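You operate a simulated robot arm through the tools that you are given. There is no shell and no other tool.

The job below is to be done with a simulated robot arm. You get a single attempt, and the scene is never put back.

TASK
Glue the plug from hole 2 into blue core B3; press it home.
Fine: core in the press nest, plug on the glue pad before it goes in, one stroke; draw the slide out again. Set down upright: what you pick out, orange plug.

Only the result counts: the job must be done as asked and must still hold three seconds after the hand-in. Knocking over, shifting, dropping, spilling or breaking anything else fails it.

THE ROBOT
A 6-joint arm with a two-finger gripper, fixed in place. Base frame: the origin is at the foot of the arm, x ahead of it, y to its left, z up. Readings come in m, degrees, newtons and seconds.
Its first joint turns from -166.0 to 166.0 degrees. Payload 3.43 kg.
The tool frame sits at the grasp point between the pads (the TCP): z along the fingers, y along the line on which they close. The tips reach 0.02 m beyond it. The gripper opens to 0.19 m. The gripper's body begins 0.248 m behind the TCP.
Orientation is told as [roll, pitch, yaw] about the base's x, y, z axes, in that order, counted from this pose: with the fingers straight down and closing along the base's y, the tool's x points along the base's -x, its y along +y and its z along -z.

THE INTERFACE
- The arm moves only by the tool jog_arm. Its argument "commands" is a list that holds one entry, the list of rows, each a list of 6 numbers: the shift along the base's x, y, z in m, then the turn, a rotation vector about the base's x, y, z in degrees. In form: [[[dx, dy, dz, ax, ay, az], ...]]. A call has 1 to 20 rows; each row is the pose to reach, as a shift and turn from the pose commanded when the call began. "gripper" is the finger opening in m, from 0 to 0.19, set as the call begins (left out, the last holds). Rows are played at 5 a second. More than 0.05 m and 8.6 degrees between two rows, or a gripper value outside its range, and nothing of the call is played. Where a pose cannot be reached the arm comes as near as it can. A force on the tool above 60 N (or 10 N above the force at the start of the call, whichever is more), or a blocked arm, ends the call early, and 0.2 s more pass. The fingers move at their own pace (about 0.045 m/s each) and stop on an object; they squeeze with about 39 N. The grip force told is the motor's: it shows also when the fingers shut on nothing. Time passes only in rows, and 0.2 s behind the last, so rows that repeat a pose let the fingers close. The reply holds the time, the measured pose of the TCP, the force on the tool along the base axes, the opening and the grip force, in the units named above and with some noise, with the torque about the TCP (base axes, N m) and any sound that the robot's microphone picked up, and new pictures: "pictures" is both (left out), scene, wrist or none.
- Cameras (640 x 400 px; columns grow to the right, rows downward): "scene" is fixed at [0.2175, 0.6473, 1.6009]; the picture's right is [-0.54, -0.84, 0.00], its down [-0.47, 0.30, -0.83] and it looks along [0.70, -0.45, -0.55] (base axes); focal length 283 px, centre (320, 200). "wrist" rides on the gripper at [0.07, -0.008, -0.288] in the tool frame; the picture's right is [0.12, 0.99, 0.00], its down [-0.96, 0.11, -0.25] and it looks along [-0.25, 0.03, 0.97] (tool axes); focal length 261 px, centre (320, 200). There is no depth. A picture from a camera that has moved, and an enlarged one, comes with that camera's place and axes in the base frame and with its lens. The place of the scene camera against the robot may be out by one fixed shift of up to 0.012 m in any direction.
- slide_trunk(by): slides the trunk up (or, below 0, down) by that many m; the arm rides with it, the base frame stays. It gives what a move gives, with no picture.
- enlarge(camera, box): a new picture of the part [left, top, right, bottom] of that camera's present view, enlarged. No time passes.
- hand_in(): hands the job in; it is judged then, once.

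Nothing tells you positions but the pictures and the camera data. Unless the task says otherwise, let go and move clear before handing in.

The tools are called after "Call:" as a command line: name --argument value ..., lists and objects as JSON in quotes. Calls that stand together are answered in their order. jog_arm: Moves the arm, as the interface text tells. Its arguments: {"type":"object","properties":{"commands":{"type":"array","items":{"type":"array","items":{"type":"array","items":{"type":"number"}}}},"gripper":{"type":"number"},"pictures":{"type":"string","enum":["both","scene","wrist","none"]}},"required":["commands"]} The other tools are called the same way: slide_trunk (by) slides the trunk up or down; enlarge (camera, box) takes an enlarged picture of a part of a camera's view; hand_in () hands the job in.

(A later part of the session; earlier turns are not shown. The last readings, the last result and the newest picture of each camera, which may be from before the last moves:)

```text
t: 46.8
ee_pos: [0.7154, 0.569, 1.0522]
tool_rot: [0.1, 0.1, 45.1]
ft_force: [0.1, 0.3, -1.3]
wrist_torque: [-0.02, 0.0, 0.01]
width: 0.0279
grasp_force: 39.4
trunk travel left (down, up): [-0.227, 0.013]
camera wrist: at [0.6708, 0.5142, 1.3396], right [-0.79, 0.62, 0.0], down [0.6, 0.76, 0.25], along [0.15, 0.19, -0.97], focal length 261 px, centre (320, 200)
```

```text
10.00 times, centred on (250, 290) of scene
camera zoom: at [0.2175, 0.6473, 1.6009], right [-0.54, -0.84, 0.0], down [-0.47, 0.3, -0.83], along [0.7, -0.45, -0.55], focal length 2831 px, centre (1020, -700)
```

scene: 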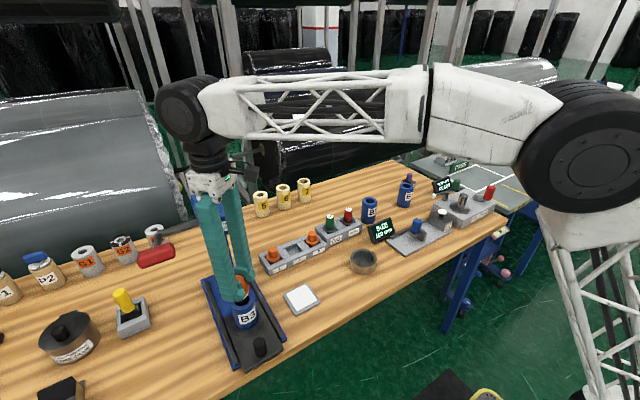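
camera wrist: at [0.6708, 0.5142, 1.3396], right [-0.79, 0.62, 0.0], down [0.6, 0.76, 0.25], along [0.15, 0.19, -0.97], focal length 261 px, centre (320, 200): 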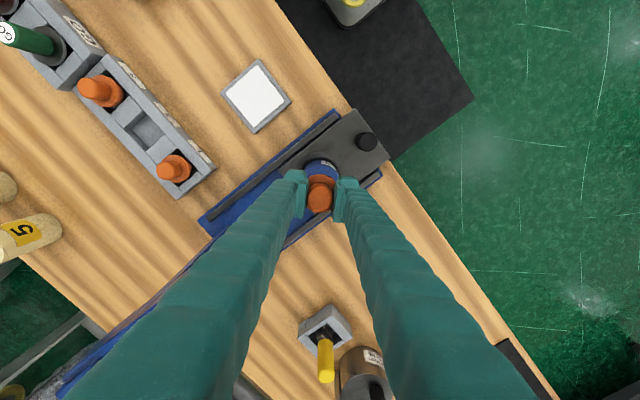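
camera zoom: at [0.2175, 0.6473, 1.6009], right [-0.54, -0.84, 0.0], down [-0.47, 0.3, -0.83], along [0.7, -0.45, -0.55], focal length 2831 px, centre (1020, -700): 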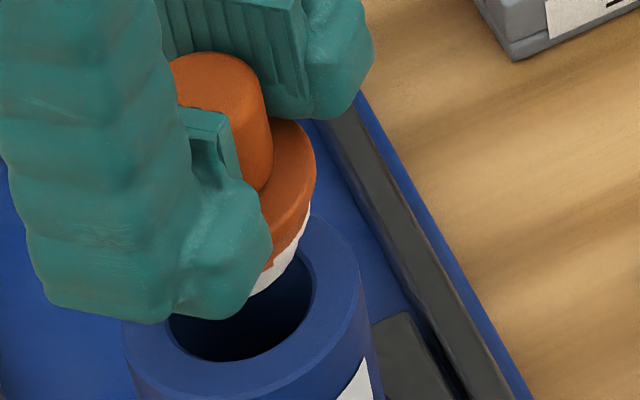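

The plug needs to go about 2 mm farther forward. I correct and lower slightly, then check again.

Call:
jog_arm --commands '[[[0.0006, 0.0008, 0, 0, 0, 0], [0.0013, 0.0016, 0, 0, 0, 0], [0.0013, 0.0016, -0.004, 0, 0, 0], [0.0013, 0.0016, -0.009, 0, 0, 0], [0.0013, 0.0016, -0.009, 0, 0, 0]]]' --pictures "none"

Call:
enlarge --camera "wrist" --box '[295, 150, 345, 190]'

Call:
enlarge --camera "scene" --box '[230, 275, 270, 315]'

```text
t: 48.0
ee_pos: [0.7154, 0.5717, 1.0438]
tool_rot: [0.0, 0.0, 45.0]
ft_force: [-0.6, 0.6, -0.9]
wrist_torque: [-0.01, 0.0, -0.03]
width: 0.0281
grasp_force: 39.1
trunk travel left (down, up): [-0.227, 0.013]
```

```text
10.00 times, centred on (320, 170) of wrist
camera zoom: at [0.6718, 0.5164, 1.3306], right [-0.79, 0.62, 0.0], down [0.6, 0.76, 0.25], along [0.15, 0.19, -0.97], focal length 2606 px, centre (320, 500)
```

zoom: 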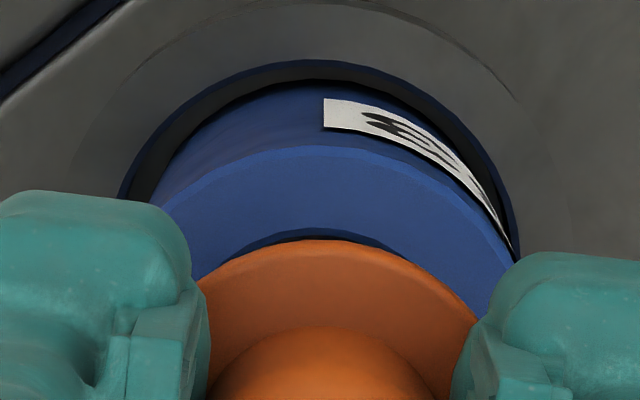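

```text
10.00 times, centred on (250, 295) of scene
camera zoom: at [0.2175, 0.6473, 1.6009], right [-0.54, -0.84, 0.0], down [-0.47, 0.3, -0.83], along [0.7, -0.45, -0.55], focal length 2831 px, centre (1020, -750)
```

zoom: 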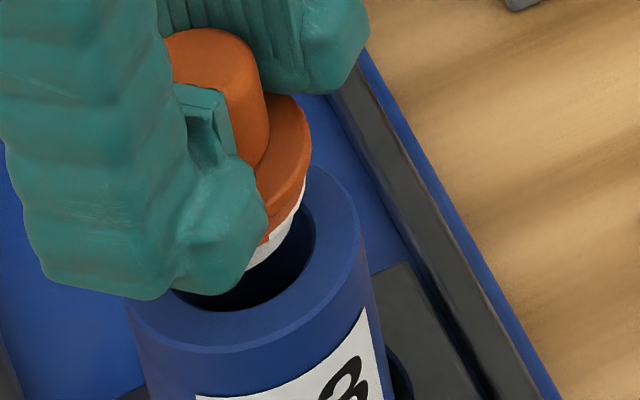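

Plug and bore are now aligned to within about half a millimetre in both views. I lower in small steps, watching forces.

Call:
jog_arm --commands '[[[0, 0, -0.002, 0, 0, 0], [0, 0, -0.004, 0, 0, 0], [0, 0, -0.006, 0, 0, 0], [0, 0, -0.006, 0, 0, 0]]]' --pictures "none"

```text
t: 49.0
ee_pos: [0.7147, 0.5728, 1.0382]
tool_rot: [0.1, 0.0, 45.0]
ft_force: [-0.6, -0.5, -1.1]
wrist_torque: [0.01, -0.01, -0.03]
width: 0.028
grasp_force: 39.4
trunk travel left (down, up): [-0.227, 0.013]
```

Call:
jog_arm --commands '[[[0, 0, -0.002, 0, 0, 0], [0, 0, -0.004, 0, 0, 0], [0, 0, -0.004, 0, 0, 0]]]' --pictures "none"

Call:
enlarge --camera "wrist" --box '[295, 150, 345, 190]'

Call:
enlarge --camera "scene" --box '[230, 275, 270, 315]'

```text
t: 49.8
ee_pos: [0.7148, 0.5722, 1.0343]
tool_rot: [0.0, 0.0, 44.8]
ft_force: [-0.3, -1.0, -0.7]
wrist_torque: [0.0, 0.0, 0.01]
width: 0.0279
grasp_force: 39.1
trunk travel left (down, up): [-0.227, 0.013]
```

```text
10.00 times, centred on (320, 170) of wrist
camera zoom: at [0.6715, 0.5163, 1.3206], right [-0.79, 0.62, 0.0], down [0.6, 0.76, 0.25], along [0.15, 0.19, -0.97], focal length 2606 px, centre (320, 500)
```

zoom: 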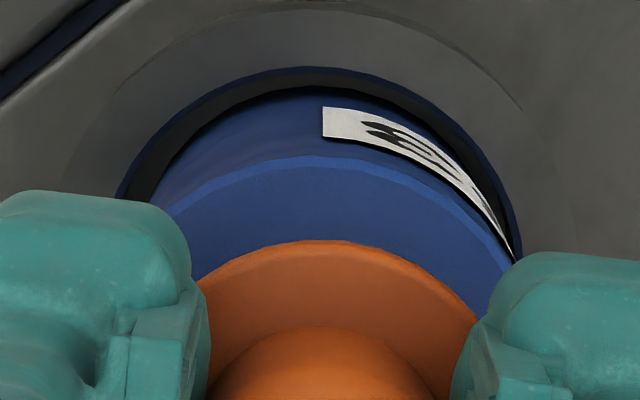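

```text
10.00 times, centred on (250, 295) of scene
camera zoom: at [0.2175, 0.6473, 1.6009], right [-0.54, -0.84, 0.0], down [-0.47, 0.3, -0.83], along [0.7, -0.45, -0.55], focal length 2831 px, centre (1020, -750)
```

zoom: 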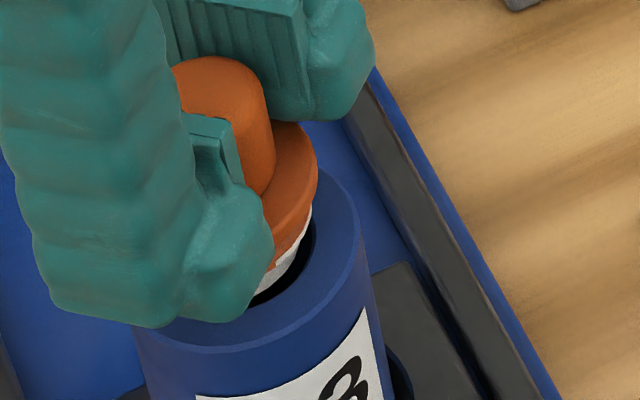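

The plug's tip is entering the bore without touching. I keep going down slowly.

Call:
jog_arm --commands '[[[0, 0, -0.002, 0, 0, 0], [0, 0, -0.004, 0, 0, 0], [0, 0, -0.004, 0, 0, 0]]]' --pictures "none"

```text
t: 50.6
ee_pos: [0.7157, 0.5714, 1.0297]
tool_rot: [0.0, 0.0, 45.0]
ft_force: [0.8, -0.3, -0.7]
wrist_torque: [-0.02, -0.01, 0.03]
width: 0.028
grasp_force: 38.3
trunk travel left (down, up): [-0.227, 0.013]
```

Call:
jog_arm --commands '[[[0, 0, -0.0015, 0, 0, 0], [0, 0, -0.003, 0, 0, 0], [0, 0, -0.003, 0, 0, 0]]]' --pictures "none"

Call:
enlarge --camera "scene" --box '[230, 275, 270, 315]'

Call:
enlarge --camera "wrist" --box '[295, 150, 345, 190]'

```text
t: 51.4
ee_pos: [0.7152, 0.5724, 1.0254]
tool_rot: [0.0, 0.0, 45.0]
ft_force: [0.1, 0.1, -0.9]
wrist_torque: [-0.03, 0.0, -0.01]
width: 0.028
grasp_force: 39.5
trunk travel left (down, up): [-0.227, 0.013]
```

```text
10.00 times, centred on (250, 295) of scene
camera zoom: at [0.2175, 0.6473, 1.6009], right [-0.54, -0.84, 0.0], down [-0.47, 0.3, -0.83], along [0.7, -0.45, -0.55], focal length 2831 px, centre (1020, -750)
```

zoom: 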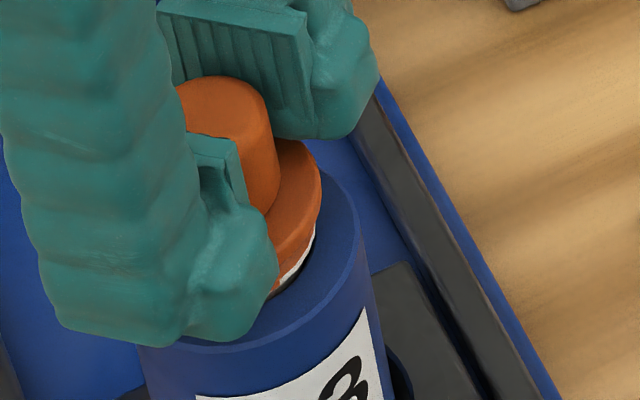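

```text
10.00 times, centred on (320, 170) of wrist
camera zoom: at [0.6715, 0.5163, 1.3135], right [-0.79, 0.62, 0.0], down [0.6, 0.76, 0.25], along [0.15, 0.19, -0.97], focal length 2606 px, centre (320, 500)
```

zoom: 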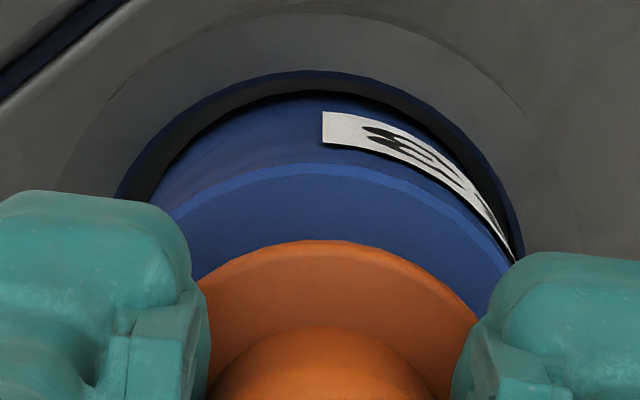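

The spigot is going into the bore cleanly. Continuing.

Call:
jog_arm --commands '[[[0, 0, -0.0015, 0, 0, 0], [0, 0, -0.003, 0, 0, 0], [0, 0, -0.003, 0, 0, 0]]]' --pictures "none"

```text
t: 52.2
ee_pos: [0.7153, 0.5717, 1.0241]
tool_rot: [0.1, 0.1, 45.0]
ft_force: [-0.3, 0.2, -0.7]
wrist_torque: [-0.01, -0.01, 0.02]
width: 0.028
grasp_force: 39.2
trunk travel left (down, up): [-0.227, 0.013]
```

Call:
jog_arm --commands '[[[0, 0, -0.0015, 0, 0, 0], [0, 0, -0.003, 0, 0, 0], [0, 0, -0.003, 0, 0, 0]]]' --pictures "none"

Call:
enlarge --camera "scene" --box '[230, 275, 270, 315]'

```text
t: 53.0
ee_pos: [0.7149, 0.5712, 1.0215]
tool_rot: [0.0, -0.1, 45.0]
ft_force: [0.7, 1.9, 7.6]
wrist_torque: [-0.01, 0.0, 0.02]
width: 0.0278
grasp_force: 39.2
trunk travel left (down, up): [-0.227, 0.013]
```

```text
10.00 times, centred on (250, 295) of scene
camera zoom: at [0.2175, 0.6473, 1.6009], right [-0.54, -0.84, 0.0], down [-0.47, 0.3, -0.83], along [0.7, -0.45, -0.55], focal length 2831 px, centre (1020, -750)
```

zoom: 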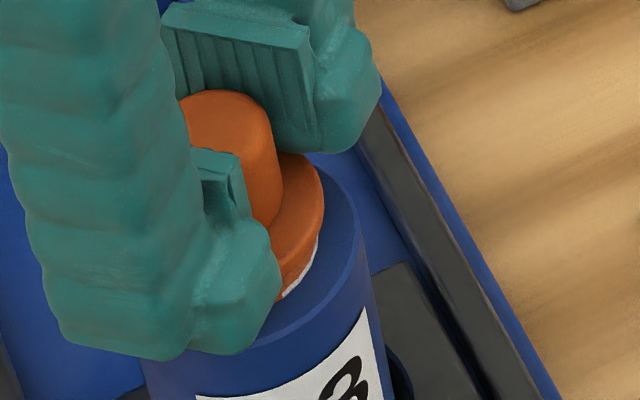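

First contact at TCP z 1.0215 with the plug about 14 mm inside. I press very slightly to seat it, then look before letting go.

Call:
jog_arm --commands '[[[0, 0, -0.001, 0, 0, 0], [0, 0, -0.0015, 0, 0, 0], [0, 0, -0.0015, 0, 0, 0]]]'

Call:
enlarge --camera "wrist" --box '[270, 140, 370, 240]'

Call:
enlarge --camera "scene" --box '[230, 275, 270, 315]'

```text
t: 53.8
ee_pos: [0.7135, 0.5714, 1.0226]
tool_rot: [0.0, -0.2, 45.0]
ft_force: [2.1, 3.8, 31.9]
wrist_torque: [-0.02, 0.03, 0.0]
width: 0.0278
grasp_force: 39.1
trunk travel left (down, up): [-0.227, 0.013]
camera wrist: at [0.6702, 0.5156, 1.3082], right [-0.79, 0.62, 0.0], down [0.6, 0.76, 0.25], along [0.16, 0.2, -0.97], focal length 261 px, centre (320, 200)
```

scene: 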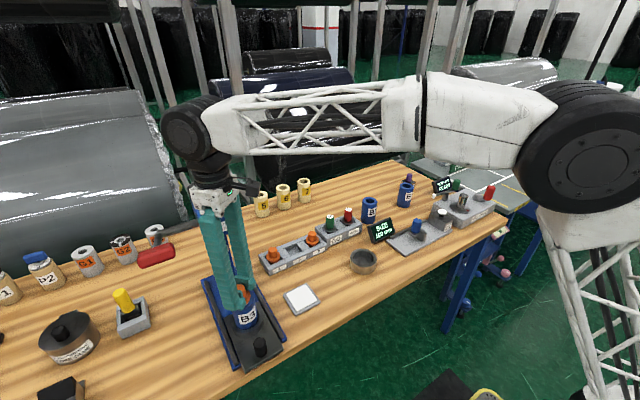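
wrist: 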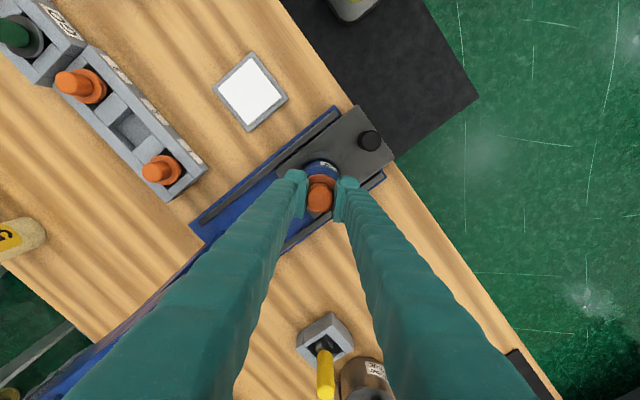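

```text
4.00 times, centred on (320, 190) of wrist
camera zoom: at [0.6702, 0.5156, 1.3082], right [-0.79, 0.62, 0.0], down [0.6, 0.76, 0.25], along [0.16, 0.2, -0.97], focal length 1043 px, centre (320, 240)
```

zoom: 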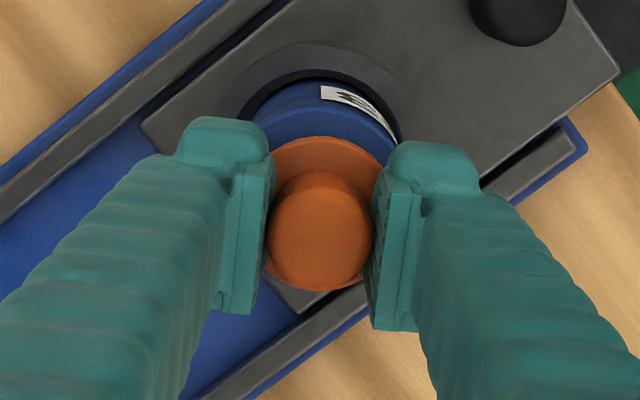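

```text
10.00 times, centred on (250, 295) of scene
camera zoom: at [0.2175, 0.6473, 1.6009], right [-0.54, -0.84, 0.0], down [-0.47, 0.3, -0.83], along [0.7, -0.45, -0.55], focal length 2831 px, centre (1020, -750)
```

zoom: 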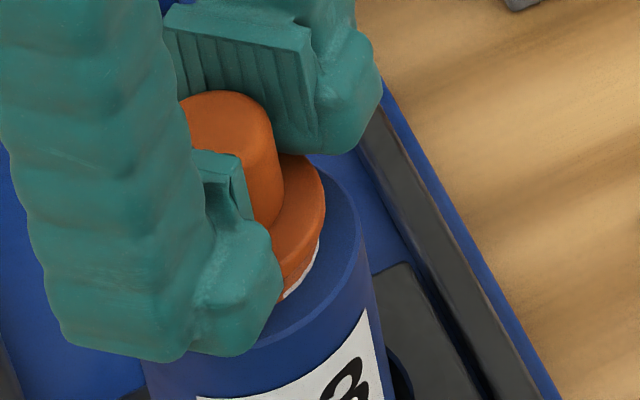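

At 32 N it stops, square and upright; the rest is for the press. I unload, then open the gripper.

Call:
jog_arm --commands '[[[0, 0, 0.0015, 0, 0, 0], [0, 0, 0.003, 0, 0, 0], [0, 0, 0.003, 0, 0, 0]]]' --pictures "none"

```text
t: 54.6
ee_pos: [0.7145, 0.5718, 1.0218]
tool_rot: [0.0, 0.1, 45.0]
ft_force: [0.5, 4.2, 12.0]
wrist_torque: [0.26, -0.15, 0.04]
width: 0.0281
grasp_force: 38.5
trunk travel left (down, up): [-0.227, 0.013]
```

Call:
jog_arm --commands '[[[0, 0, 0.001, 0, 0, 0], [0, 0, 0.001, 0, 0, 0], [0, 0, 0.001, 0, 0, 0], [0, 0, 0.001, 0, 0, 0], [0, 0, 0.001, 0, 0, 0]]]' --gripper 0.06

Call:
enlarge --camera "scene" --box '[220, 265, 280, 325]'

Call:
enlarge --camera "wrist" --box '[270, 140, 370, 240]'

```text
t: 55.8
ee_pos: [0.715, 0.5716, 1.0221]
tool_rot: [0.0, 0.0, 45.0]
ft_force: [1.0, -1.3, -0.7]
wrist_torque: [-0.01, 0.0, 0.0]
width: 0.0599
grasp_force: 0.1
trunk travel left (down, up): [-0.227, 0.013]
camera wrist: at [0.6715, 0.5166, 1.3098], right [-0.79, 0.62, 0.0], down [0.6, 0.76, 0.25], along [0.15, 0.19, -0.97], focal length 261 px, centre (320, 200)
```

scene: 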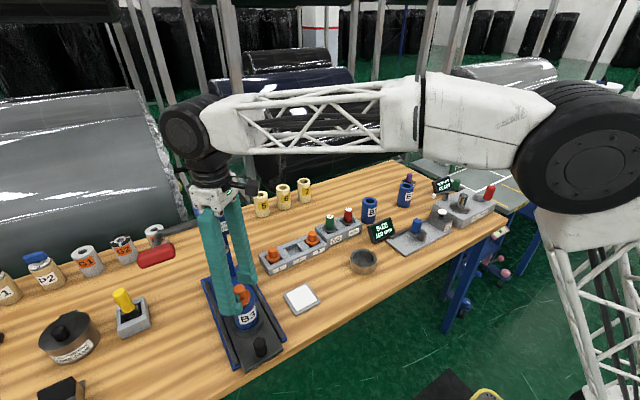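
wrist: 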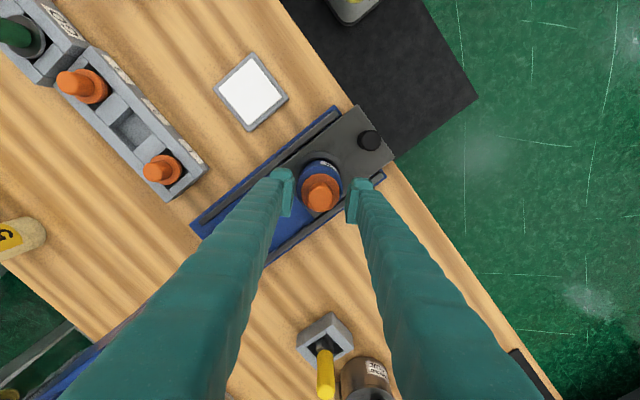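

```text
6.67 times, centred on (250, 295) of scene
camera zoom: at [0.2175, 0.6473, 1.6009], right [-0.54, -0.84, 0.0], down [-0.47, 0.3, -0.83], along [0.7, -0.45, -0.55], focal length 1887 px, centre (787, -433)
```

zoom: 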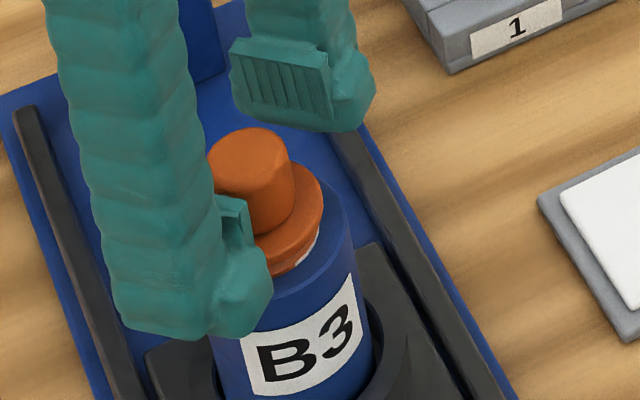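

```text
4.00 times, centred on (320, 190) of wrist
camera zoom: at [0.6715, 0.5166, 1.3098], right [-0.79, 0.62, 0.0], down [0.6, 0.76, 0.25], along [0.15, 0.19, -0.97], focal length 1043 px, centre (320, 240)
```

zoom: 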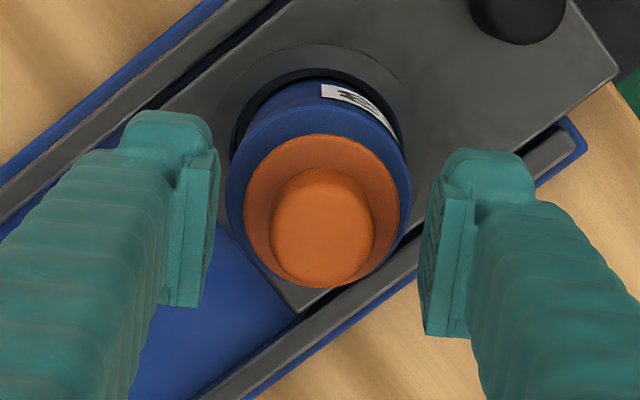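

The plug stands upright in the core by itself. I rise clear and move back to look at the slide's knob.

Call:
jog_arm --commands '[[[0, 0, 0.02, 0, 0, 0], [0, 0, 0.05, 0, 0, 0], [0, 0, 0.075, 0, 0, 0], [-0.02, -0.02, 0.08, 0, 0, 0], [-0.05, -0.04, 0.085, 0, 0, 0], [-0.085, -0.055, 0.085, 0, 0, 0], [-0.115, -0.06, 0.085, 0, 0, 0], [-0.135, -0.06, 0.085, 0, 0, 0], [-0.135, -0.06, 0.085, 0, 0, 0]]]'

Call:
enlarge --camera "wrist" --box '[250, 140, 410, 270]'

Call:
enlarge --camera "scene" --box '[190, 260, 310, 380]'

```text
t: 57.8
ee_pos: [0.581, 0.5116, 1.109]
tool_rot: [-0.1, 0.0, 44.9]
ft_force: [0.0, 0.4, -0.2]
wrist_torque: [0.0, 0.0, 0.0]
width: 0.0601
grasp_force: 0.1
trunk travel left (down, up): [-0.227, 0.013]
camera wrist: at [0.536, 0.4559, 1.3952], right [-0.79, 0.62, 0.0], down [0.6, 0.76, 0.25], along [0.15, 0.19, -0.97], focal length 261 px, centre (320, 200)
```

scene: 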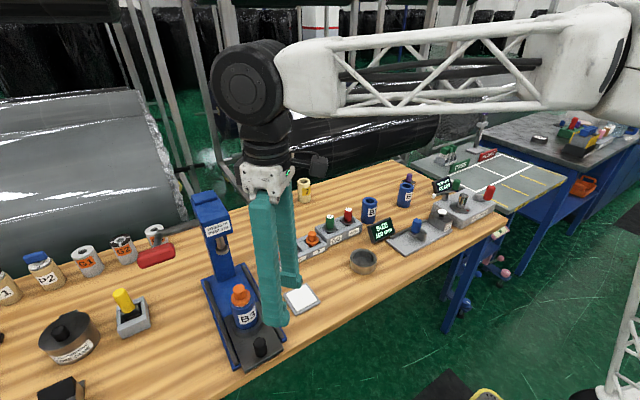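
wrist: 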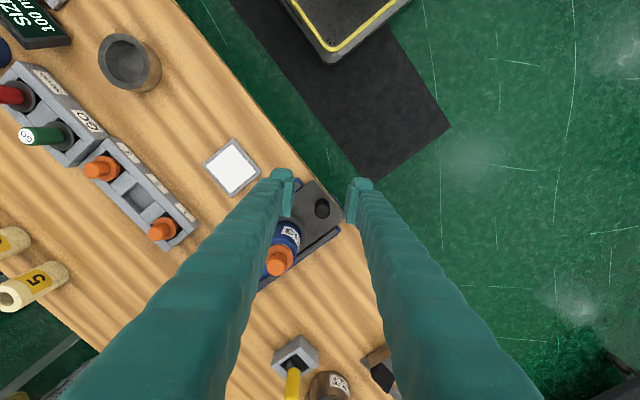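

```text
3.08 times, centred on (330, 205) of wrist
camera zoom: at [0.536, 0.4559, 1.3952], right [-0.79, 0.62, 0.0], down [0.6, 0.76, 0.25], along [0.15, 0.19, -0.97], focal length 802 px, centre (289, 185)
```

zoom: 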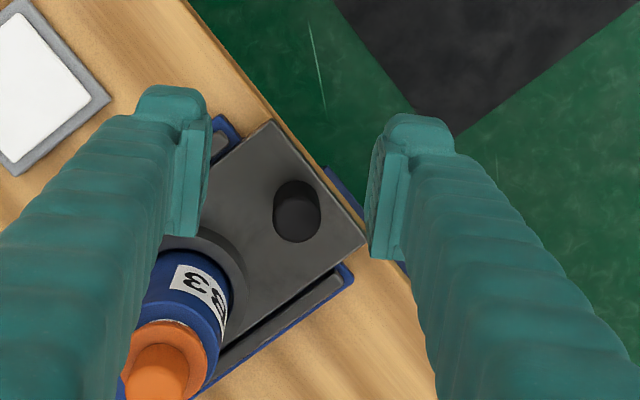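

```text
3.33 times, centred on (250, 320) of scene
camera zoom: at [0.2175, 0.6473, 1.6009], right [-0.54, -0.84, 0.0], down [-0.47, 0.3, -0.83], along [0.7, -0.45, -0.55], focal length 944 px, centre (553, -200)
```

zoom: 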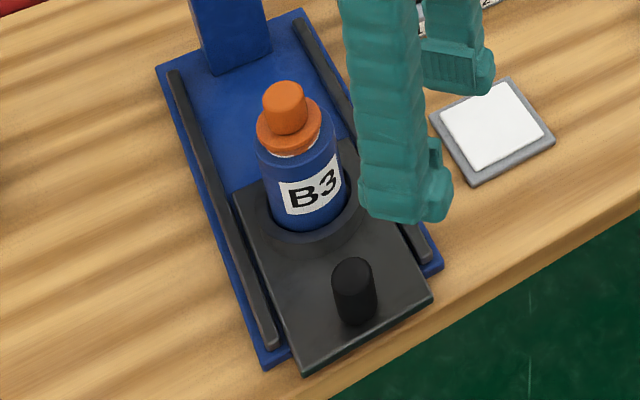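

The plug stands upright in B3. The slide's knob is near (0.616, 0.568), top about z 0.94. I tilt the tool 20° so its body stays clear of the press head and lever, and come above the knob.

Call:
jog_arm --commands '[[[0, 0.01, 0, 4.95, -4.95, 0], [0, 0.02, 0, 9.9, -9.9, 0], [0.01, 0.03, -0.01, 14.14, -14.14, 0], [0.02, 0.04, -0.04, 14.14, -14.14, 0], [0.03, 0.05, -0.075, 14.14, -14.14, 0], [0.035, 0.056, -0.105, 14.14, -14.14, 0], [0.035, 0.056, -0.115, 14.14, -14.14, 0], [0.035, 0.056, -0.115, 14.14, -14.14, 0]]]' --gripper 0.065

Call:
enlarge --camera "wrist" --box '[250, 130, 410, 260]'

Call:
enlarge --camera "scene" --box '[190, 260, 310, 380]'

```text
t: 59.6
ee_pos: [0.6152, 0.5663, 0.9933]
tool_rot: [0.1, -20.0, 45.0]
ft_force: [0.0, 0.0, 0.5]
wrist_torque: [0.01, 0.02, 0.0]
width: 0.0648
grasp_force: 0.0
trunk travel left (down, up): [-0.227, 0.013]
camera wrist: at [0.5049, 0.4456, 1.2387], right [-0.78, 0.62, -0.04], down [0.5, 0.66, 0.56], along [0.38, 0.42, -0.83], focal length 261 px, centre (320, 200)
```

scene: 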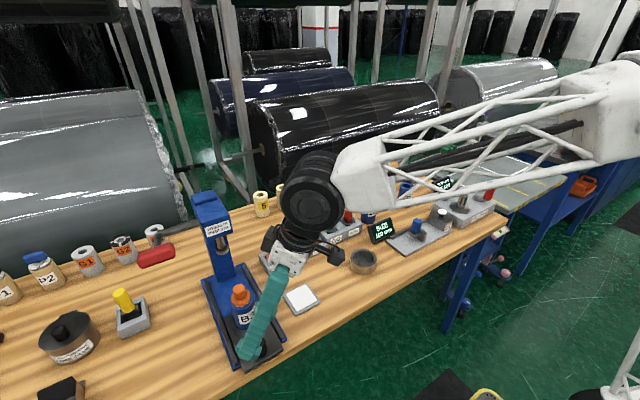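
wrist: 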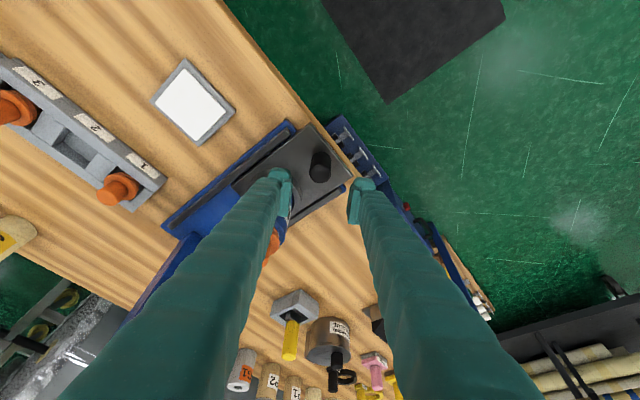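

```text
3.08 times, centred on (330, 195) of wrist
camera zoom: at [0.5049, 0.4456, 1.2387], right [-0.78, 0.62, -0.04], down [0.5, 0.66, 0.56], along [0.38, 0.42, -0.83], focal length 802 px, centre (289, 215)
```

zoom: 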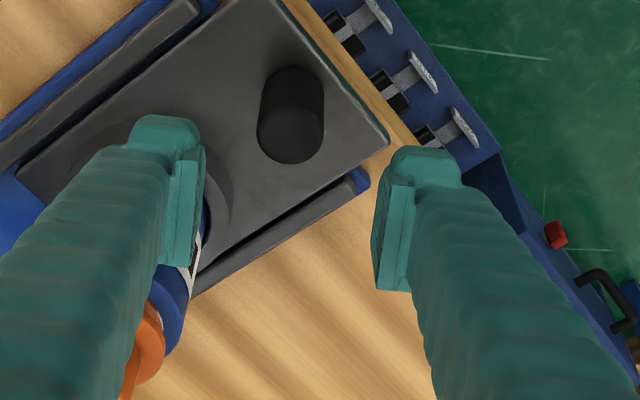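

```text
3.33 times, centred on (250, 320) of scene
camera zoom: at [0.2175, 0.6473, 1.6009], right [-0.54, -0.84, 0.0], down [-0.47, 0.3, -0.83], along [0.7, -0.45, -0.55], focal length 944 px, centre (553, -200)
```

zoom: 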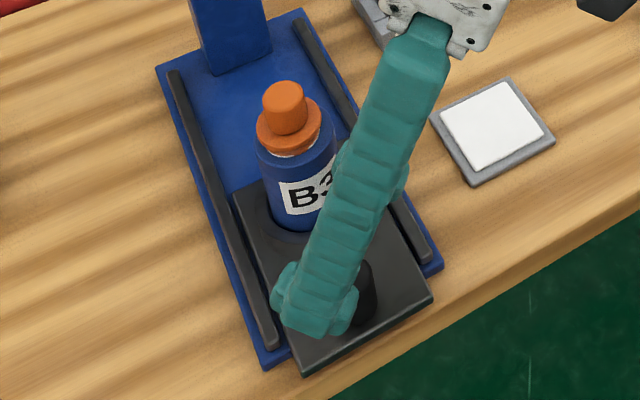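

The knob lies centred between the fingers. I narrow the opening a little and go down around it.

Call:
jog_arm --commands '[[[0, 0, 0, 0, 0, 0], [0, 0, -0.015, 0, 0, 0], [0, 0, -0.035, 0, 0, 0], [0, 0, -0.052, 0, 0, 0], [0, 0, -0.064, 0, 0, 0], [0, 0, -0.064, 0, 0, 0]]]' --gripper 0.052

Call:
enlarge --camera "wrist" --box '[250, 130, 410, 260]'

Call:
enlarge --camera "scene" --box '[200, 290, 300, 380]'

```text
t: 61.0
ee_pos: [0.6154, 0.5678, 0.9294]
tool_rot: [0.0, -20.0, 45.0]
ft_force: [-0.8, -0.4, -0.6]
wrist_torque: [0.02, 0.01, -0.01]
width: 0.0523
grasp_force: 0.0
trunk travel left (down, up): [-0.227, 0.013]
camera wrist: at [0.5048, 0.4458, 1.1741], right [-0.78, 0.62, -0.04], down [0.5, 0.66, 0.56], along [0.38, 0.42, -0.83], focal length 261 px, centre (320, 200)
```

scene: 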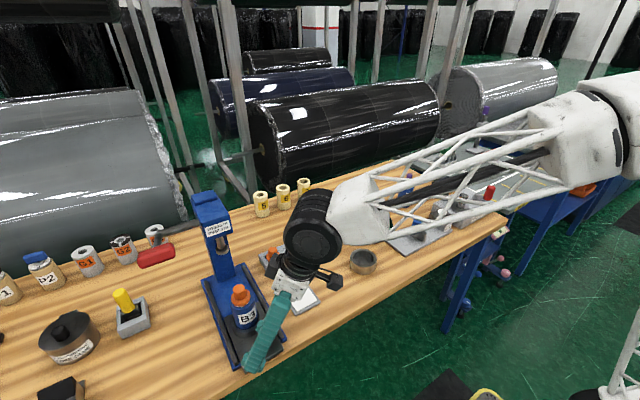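
wrist: 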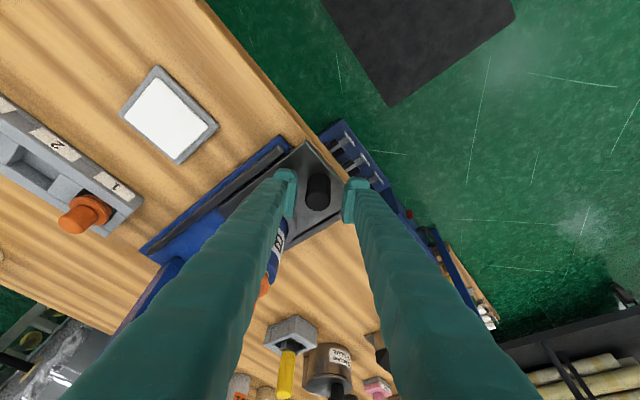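

```text
3.08 times, centred on (330, 195) of wrist
camera zoom: at [0.5048, 0.4458, 1.1741], right [-0.78, 0.62, -0.04], down [0.5, 0.66, 0.56], along [0.38, 0.42, -0.83], focal length 802 px, centre (289, 215)
```

zoom: 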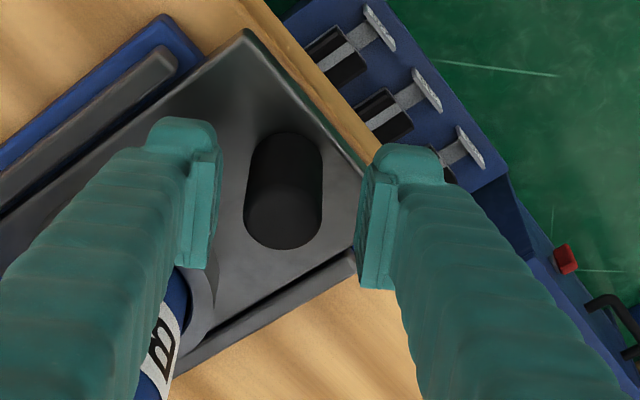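

```text
4.44 times, centred on (250, 335) of scene
camera zoom: at [0.2175, 0.6473, 1.6009], right [-0.54, -0.84, 0.0], down [-0.47, 0.3, -0.83], along [0.7, -0.45, -0.55], focal length 1258 px, centre (631, -400)
```

zoom: 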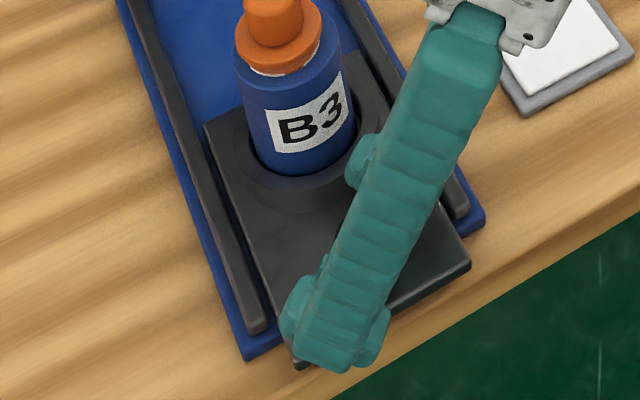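

The knob is between the pads, clear of the ring. I close on it.

Call:
jog_arm --commands '[[[0, 0, 0, 0, 0, 0], [0, 0, 0, 0, 0, 0], [0, 0, 0, 0, 0, 0], [0, 0, 0, 0, 0, 0], [0, 0, 0, 0, 0, 0]]]' --gripper 0.012 --pictures "wrist"

```text
t: 62.2
ee_pos: [0.6169, 0.5671, 0.9292]
tool_rot: [0.0, -20.0, 45.0]
ft_force: [28.5, -26.4, -1.3]
wrist_torque: [-0.22, -0.22, -0.16]
width: 0.029
grasp_force: 44.8
trunk travel left (down, up): [-0.227, 0.013]
camera wrist: at [0.5061, 0.4445, 1.1741], right [-0.78, 0.62, -0.04], down [0.5, 0.66, 0.56], along [0.38, 0.42, -0.83], focal length 261 px, centre (320, 200)
```

wrist: 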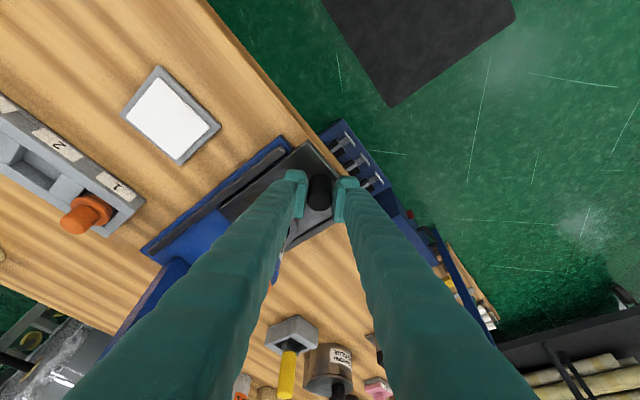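

The knob is held at 0.029; the sideways load shows I am 2–3 mm off along the closing line. I ease that out before pushing.

Call:
jog_arm --commands '[[[0.001, -0.001, 0, 0, 0, 0], [0.002, -0.002, 0, 0, 0, 0], [0.002, -0.002, 0, 0, 0, 0]]]' --pictures "none"

```text
t: 63.0
ee_pos: [0.6159, 0.5657, 0.9288]
tool_rot: [0.1, -20.0, 45.0]
ft_force: [15.1, -9.5, -6.6]
wrist_torque: [-0.09, 0.0, -0.02]
width: 0.0289
grasp_force: 44.5
trunk travel left (down, up): [-0.227, 0.013]
```

Call:
jog_arm --commands '[[[0.003, -0.0012, 0, 0, 0, 0], [0.006, -0.0012, 0, 0, 0, 0], [0.01, -0.0012, 0, 0, 0, 0], [0.01, -0.0012, 0, 0, 0, 0]]]'

Call:
enlarge --camera "scene" --box '[190, 250, 310, 380]'

```text
t: 64.0
ee_pos: [0.6282, 0.567, 0.9283]
tool_rot: [0.1, -20.0, 45.0]
ft_force: [0.4, 27.7, -11.9]
wrist_torque: [0.2, 0.02, 0.06]
width: 0.0286
grasp_force: 44.9
trunk travel left (down, up): [-0.227, 0.013]
camera wrist: at [0.5171, 0.4441, 1.174], right [-0.78, 0.62, -0.04], down [0.5, 0.66, 0.56], along [0.38, 0.42, -0.83], focal length 261 px, centre (320, 200)
```

scene: 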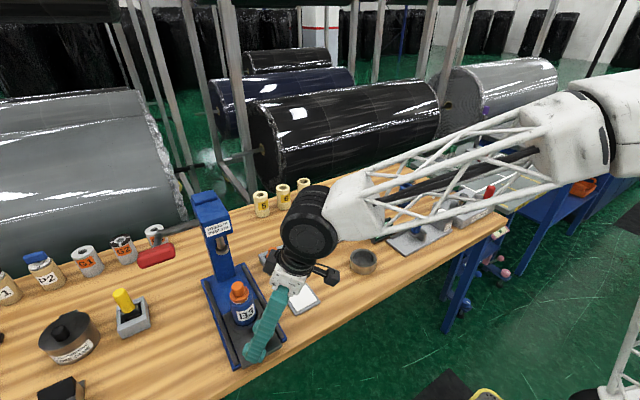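
wrist: 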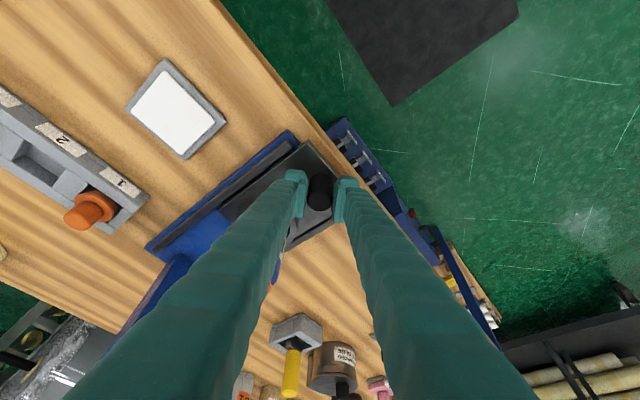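

```text
3.08 times, centred on (250, 315) of scene
camera zoom: at [0.2175, 0.6473, 1.6009], right [-0.54, -0.84, 0.0], down [-0.47, 0.3, -0.83], along [0.7, -0.45, -0.55], focal length 871 px, centre (535, -154)
```

zoom: 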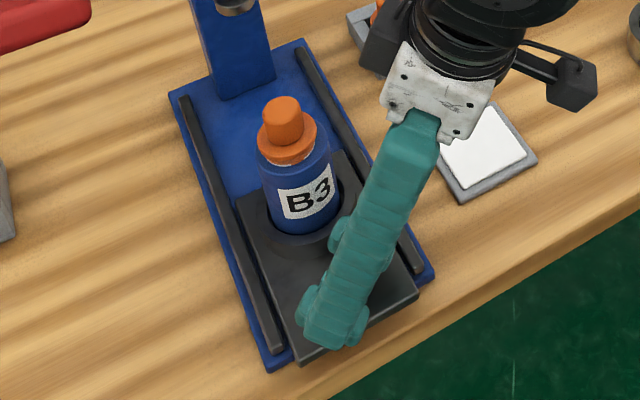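

The slide moves inward. I correct the small y and z loads and push on gently.

Call:
jog_arm --commands '[[[0.001, 0.0012, -0.0005, 0, 0, 0], [0.005, 0.0022, -0.001, 0, 0, 0], [0.009, 0.0022, -0.001, 0, 0, 0], [0.013, 0.0022, -0.001, 0, 0, 0], [0.017, 0.0022, -0.001, 0, 0, 0], [0.02, 0.0022, -0.001, 0, 0, 0], [0.02, 0.0022, -0.001, 0, 0, 0]]]' --pictures "none"

```text
t: 65.6
ee_pos: [0.6467, 0.5663, 0.9293]
tool_rot: [0.1, -20.0, 45.0]
ft_force: [0.6, -12.3, 6.8]
wrist_torque: [-0.09, -0.02, -0.08]
width: 0.0289
grasp_force: 45.1
trunk travel left (down, up): [-0.227, 0.013]
```

Call:
jog_arm --commands '[[[0.004, -0.0006, 0.0004, 0, 0, 0], [0.008, -0.0006, 0.0004, 0, 0, 0], [0.013, -0.0006, 0.0004, 0, 0, 0], [0.018, -0.0006, 0.0004, 0, 0, 0], [0.023, -0.0006, 0.0004, 0, 0, 0], [0.028, -0.0006, 0.0004, 0, 0, 0], [0.033, -0.0006, 0.0004, 0, 0, 0], [0.037, -0.0006, 0.0004, 0, 0, 0], [0.04, -0.0006, 0.0004, 0, 0, 0], [0.04, -0.0006, 0.0004, 0, 0, 0]]]'

Call:
enlarge --camera "scene" --box '[170, 190, 310, 370]'

```text
t: 67.8
ee_pos: [0.6871, 0.5658, 0.9276]
tool_rot: [-0.1, -19.9, 45.0]
ft_force: [-0.8, 4.2, -0.1]
wrist_torque: [0.05, 0.03, 0.03]
width: 0.0285
grasp_force: 44.6
trunk travel left (down, up): [-0.227, 0.013]
camera wrist: at [0.5766, 0.4442, 1.174], right [-0.78, 0.62, -0.04], down [0.5, 0.66, 0.56], along [0.38, 0.42, -0.83], focal length 261 px, centre (320, 200)
```

scene: 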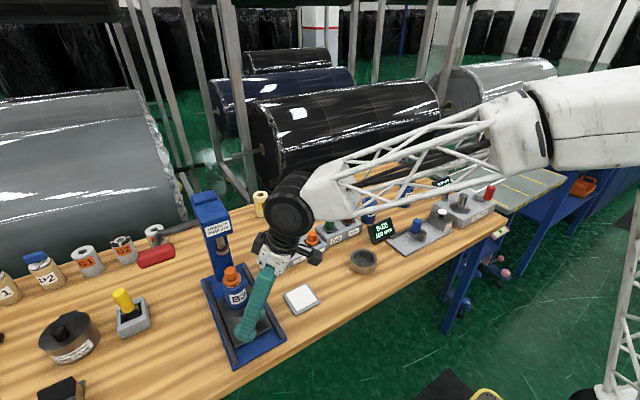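
wrist: 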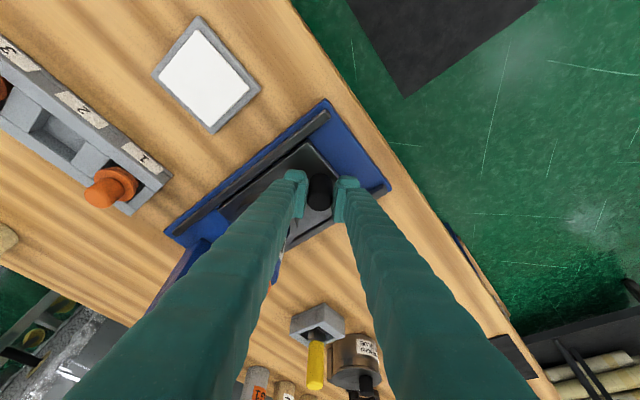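

```text
2.22 times, centred on (240, 280) of scene
camera zoom: at [0.2175, 0.6473, 1.6009], right [-0.54, -0.84, 0.0], down [-0.47, 0.3, -0.83], along [0.7, -0.45, -0.55], focal length 629 px, centre (498, 22)
```

zoom: 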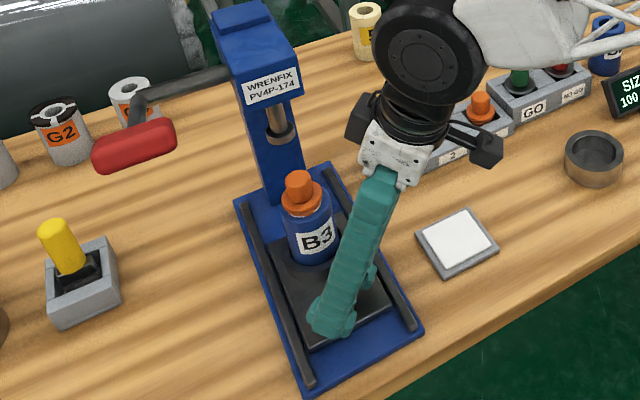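

The slide runs in smoothly with the core standing upright. I push on toward the stop.

Call:
jog_arm --commands '[[[0.004, 0, 0, 0, 0, 0], [0.009, 0, 0, 0, 0, 0], [0.014, 0, 0, 0, 0, 0], [0.019, 0, 0, 0, 0, 0], [0.024, 0, 0, 0, 0, 0], [0.028, 0, 0, 0, 0, 0], [0.03, 0, 0, 0, 0, 0], [0.03, 0, 0, 0, 0, 0]]]'

Call:
enlarge --camera "scene" --box '[170, 190, 310, 370]'

```text
t: 69.6
ee_pos: [0.7176, 0.5662, 0.9289]
tool_rot: [0.0, -20.0, 45.0]
ft_force: [0.5, 7.6, -4.4]
wrist_torque: [0.05, 0.01, 0.02]
width: 0.0288
grasp_force: 45.6
trunk travel left (down, up): [-0.227, 0.013]
camera wrist: at [0.6071, 0.4443, 1.1741], right [-0.78, 0.62, -0.04], down [0.5, 0.66, 0.56], along [0.38, 0.42, -0.83], focal length 261 px, centre (320, 200)
```

scene: 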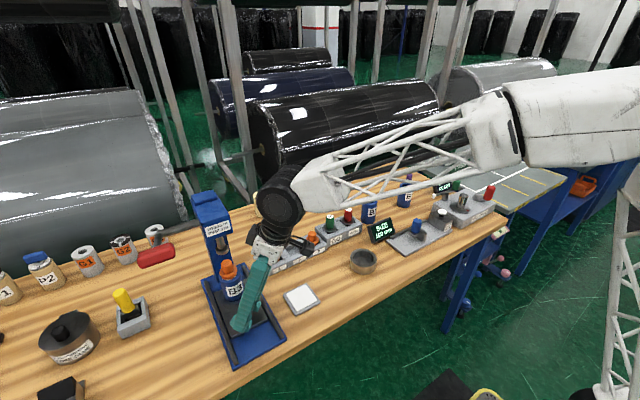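
wrist: 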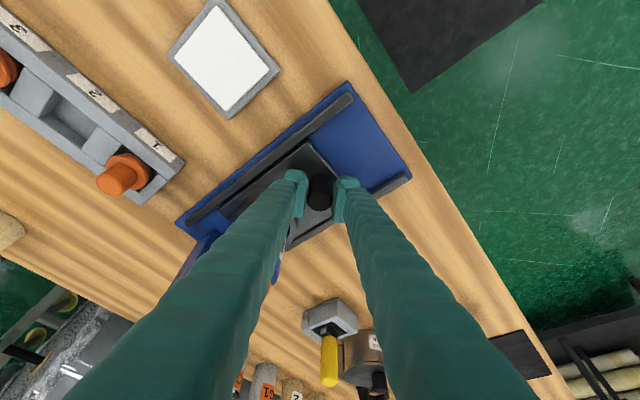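

```text
2.22 times, centred on (240, 280) of scene
camera zoom: at [0.2175, 0.6473, 1.6009], right [-0.54, -0.84, 0.0], down [-0.47, 0.3, -0.83], along [0.7, -0.45, -0.55], focal length 629 px, centre (498, 22)
```

zoom: 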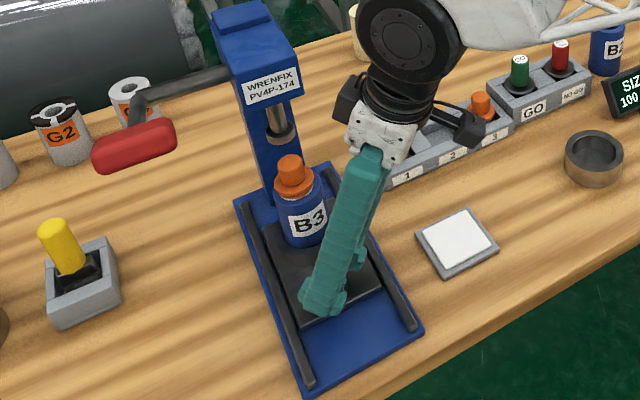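

The core is almost under the ram. I go on in small steps to feel the end stop.

Call:
jog_arm --commands '[[[0.003, 0, 0, 0, 0, 0], [0.006, 0, 0, 0, 0, 0], [0.008, 0, 0, 0, 0, 0], [0.01, 0, 0, 0, 0, 0], [0.01, 0, 0, 0, 0, 0]]]' --pictures "none"

```text
t: 70.8
ee_pos: [0.7276, 0.5666, 0.9286]
tool_rot: [0.1, -19.9, 45.0]
ft_force: [-0.5, 6.1, -0.9]
wrist_torque: [0.01, -0.04, 0.01]
width: 0.0288
grasp_force: 45.1
trunk travel left (down, up): [-0.227, 0.013]
```

Call:
jog_arm --commands '[[[0.002, 0, 0, 0, 0, 0], [0.004, 0, 0, 0, 0, 0], [0.006, 0, 0, 0, 0, 0], [0.006, 0, 0, 0, 0, 0]]]' --pictures "none"

Call:
enlarge --camera "scene" --box '[190, 210, 280, 340]'

```text
t: 71.8
ee_pos: [0.7331, 0.5652, 0.9293]
tool_rot: [0.0, -19.9, 45.1]
ft_force: [-0.7, 3.7, 2.7]
wrist_torque: [0.06, -0.01, 0.02]
width: 0.0287
grasp_force: 45.5
trunk travel left (down, up): [-0.227, 0.013]
```

```text
3.08 times, centred on (235, 275) of scene
camera zoom: at [0.2175, 0.6473, 1.6009], right [-0.54, -0.84, 0.0], down [-0.47, 0.3, -0.83], along [0.7, -0.45, -0.55], focal length 871 px, centre (582, -31)
```

zoom: 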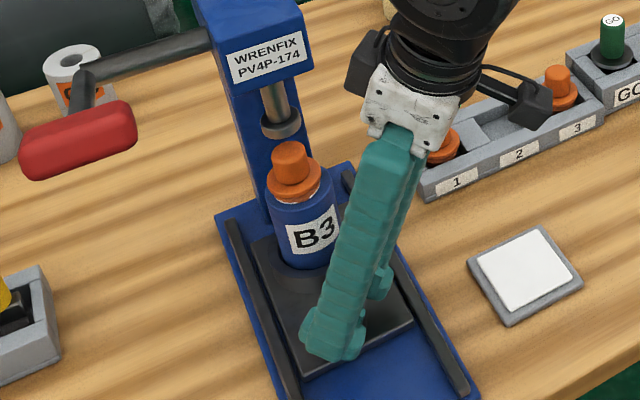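

No stop yet; I continue with small steps.

Call:
jog_arm --commands '[[[0.002, 0, 0, 0, 0, 0], [0.004, 0, 0, 0, 0, 0], [0.006, 0, 0, 0, 0, 0], [0.006, 0, 0, 0, 0, 0]]]' --pictures "none"

Call:
enlarge --camera "scene" --box '[200, 220, 260, 310]'

```text
t: 72.8
ee_pos: [0.7406, 0.5662, 0.9285]
tool_rot: [0.0, -20.0, 45.1]
ft_force: [1.2, 3.8, 2.2]
wrist_torque: [0.03, 0.01, 0.01]
width: 0.0289
grasp_force: 45.4
trunk travel left (down, up): [-0.227, 0.013]
```

```text
4.44 times, centred on (230, 265) of scene
camera zoom: at [0.2175, 0.6473, 1.6009], right [-0.54, -0.84, 0.0], down [-0.47, 0.3, -0.83], along [0.7, -0.45, -0.55], focal length 1258 px, centre (720, -89)
```

zoom: 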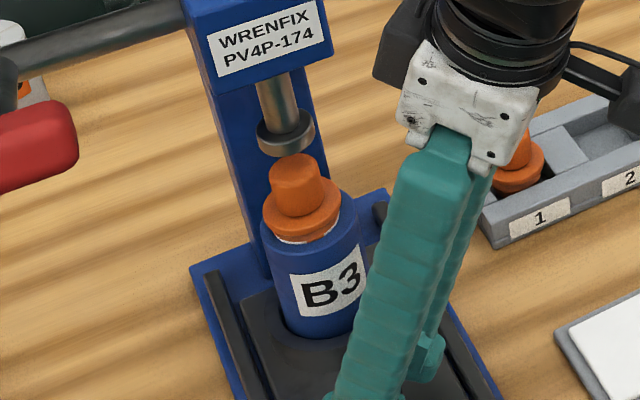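

Still free running; continuing with care.

Call:
jog_arm --commands '[[[0.002, 0, 0, 0, 0, 0], [0.004, 0, 0, 0, 0, 0], [0.004, 0, 0, 0, 0, 0]]]' --pictures "none"

Call:
enlarge --camera "scene" --box '[200, 220, 260, 310]'

```text
t: 73.6
ee_pos: [0.7438, 0.5671, 0.9287]
tool_rot: [0.0, -19.9, 44.9]
ft_force: [0.9, 1.7, 3.4]
wrist_torque: [0.02, -0.03, 0.01]
width: 0.0288
grasp_force: 44.9
trunk travel left (down, up): [-0.227, 0.013]
```

```text
4.44 times, centred on (230, 265) of scene
camera zoom: at [0.2175, 0.6473, 1.6009], right [-0.54, -0.84, 0.0], down [-0.47, 0.3, -0.83], along [0.7, -0.45, -0.55], focal length 1258 px, centre (720, -89)
```

zoom: 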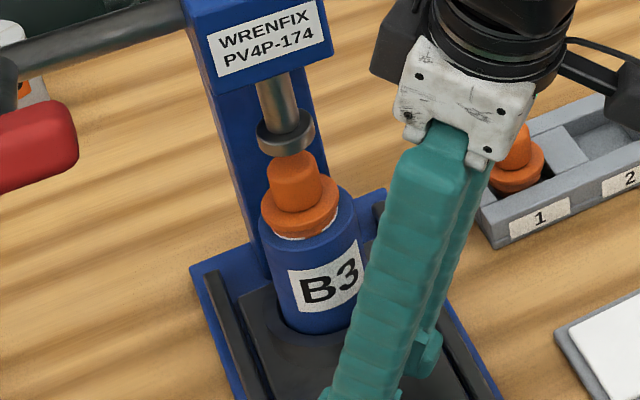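

I zoom in strongly to compare the ram's axis with the plug's axis.

Call:
enlarge --camera "scene" --box '[210, 230, 250, 280]'

Call:
enlarge --camera "wrist" --box '[170, 180, 400, 360]'

```text
8.00 times, centred on (230, 255) of scene
camera zoom: at [0.2175, 0.6473, 1.6009], right [-0.54, -0.84, 0.0], down [-0.47, 0.3, -0.83], along [0.7, -0.45, -0.55], focal length 2265 px, centre (1040, -240)
```

zoom: 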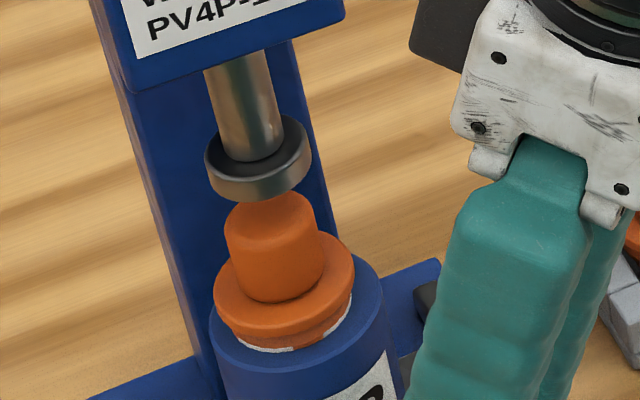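

```text
2.22 times, centred on (285, 270) of wrist
camera zoom: at [0.633, 0.4442, 1.1741], right [-0.78, 0.62, -0.04], down [0.5, 0.66, 0.56], along [0.38, 0.42, -0.83], focal length 579 px, centre (398, 44)
```

zoom: 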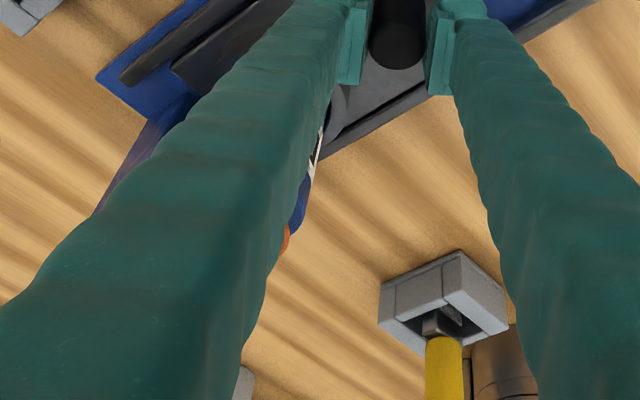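

The plug's axis now lines up with the ram's to within a couple of millimetres. I check whether the slide's stop is just ahead.

Call:
jog_arm --commands '[[[0.0015, 0, 0, 0, 0, 0], [0.003, 0, 0, 0, 0, 0], [0.003, 0, 0, 0, 0, 0]]]' --pictures "none"

```text
t: 74.4
ee_pos: [0.7465, 0.5676, 0.9299]
tool_rot: [0.0, -20.0, 44.9]
ft_force: [0.0, 2.0, 3.8]
wrist_torque: [0.01, 0.02, 0.0]
width: 0.0285
grasp_force: 44.9
trunk travel left (down, up): [-0.227, 0.013]
```

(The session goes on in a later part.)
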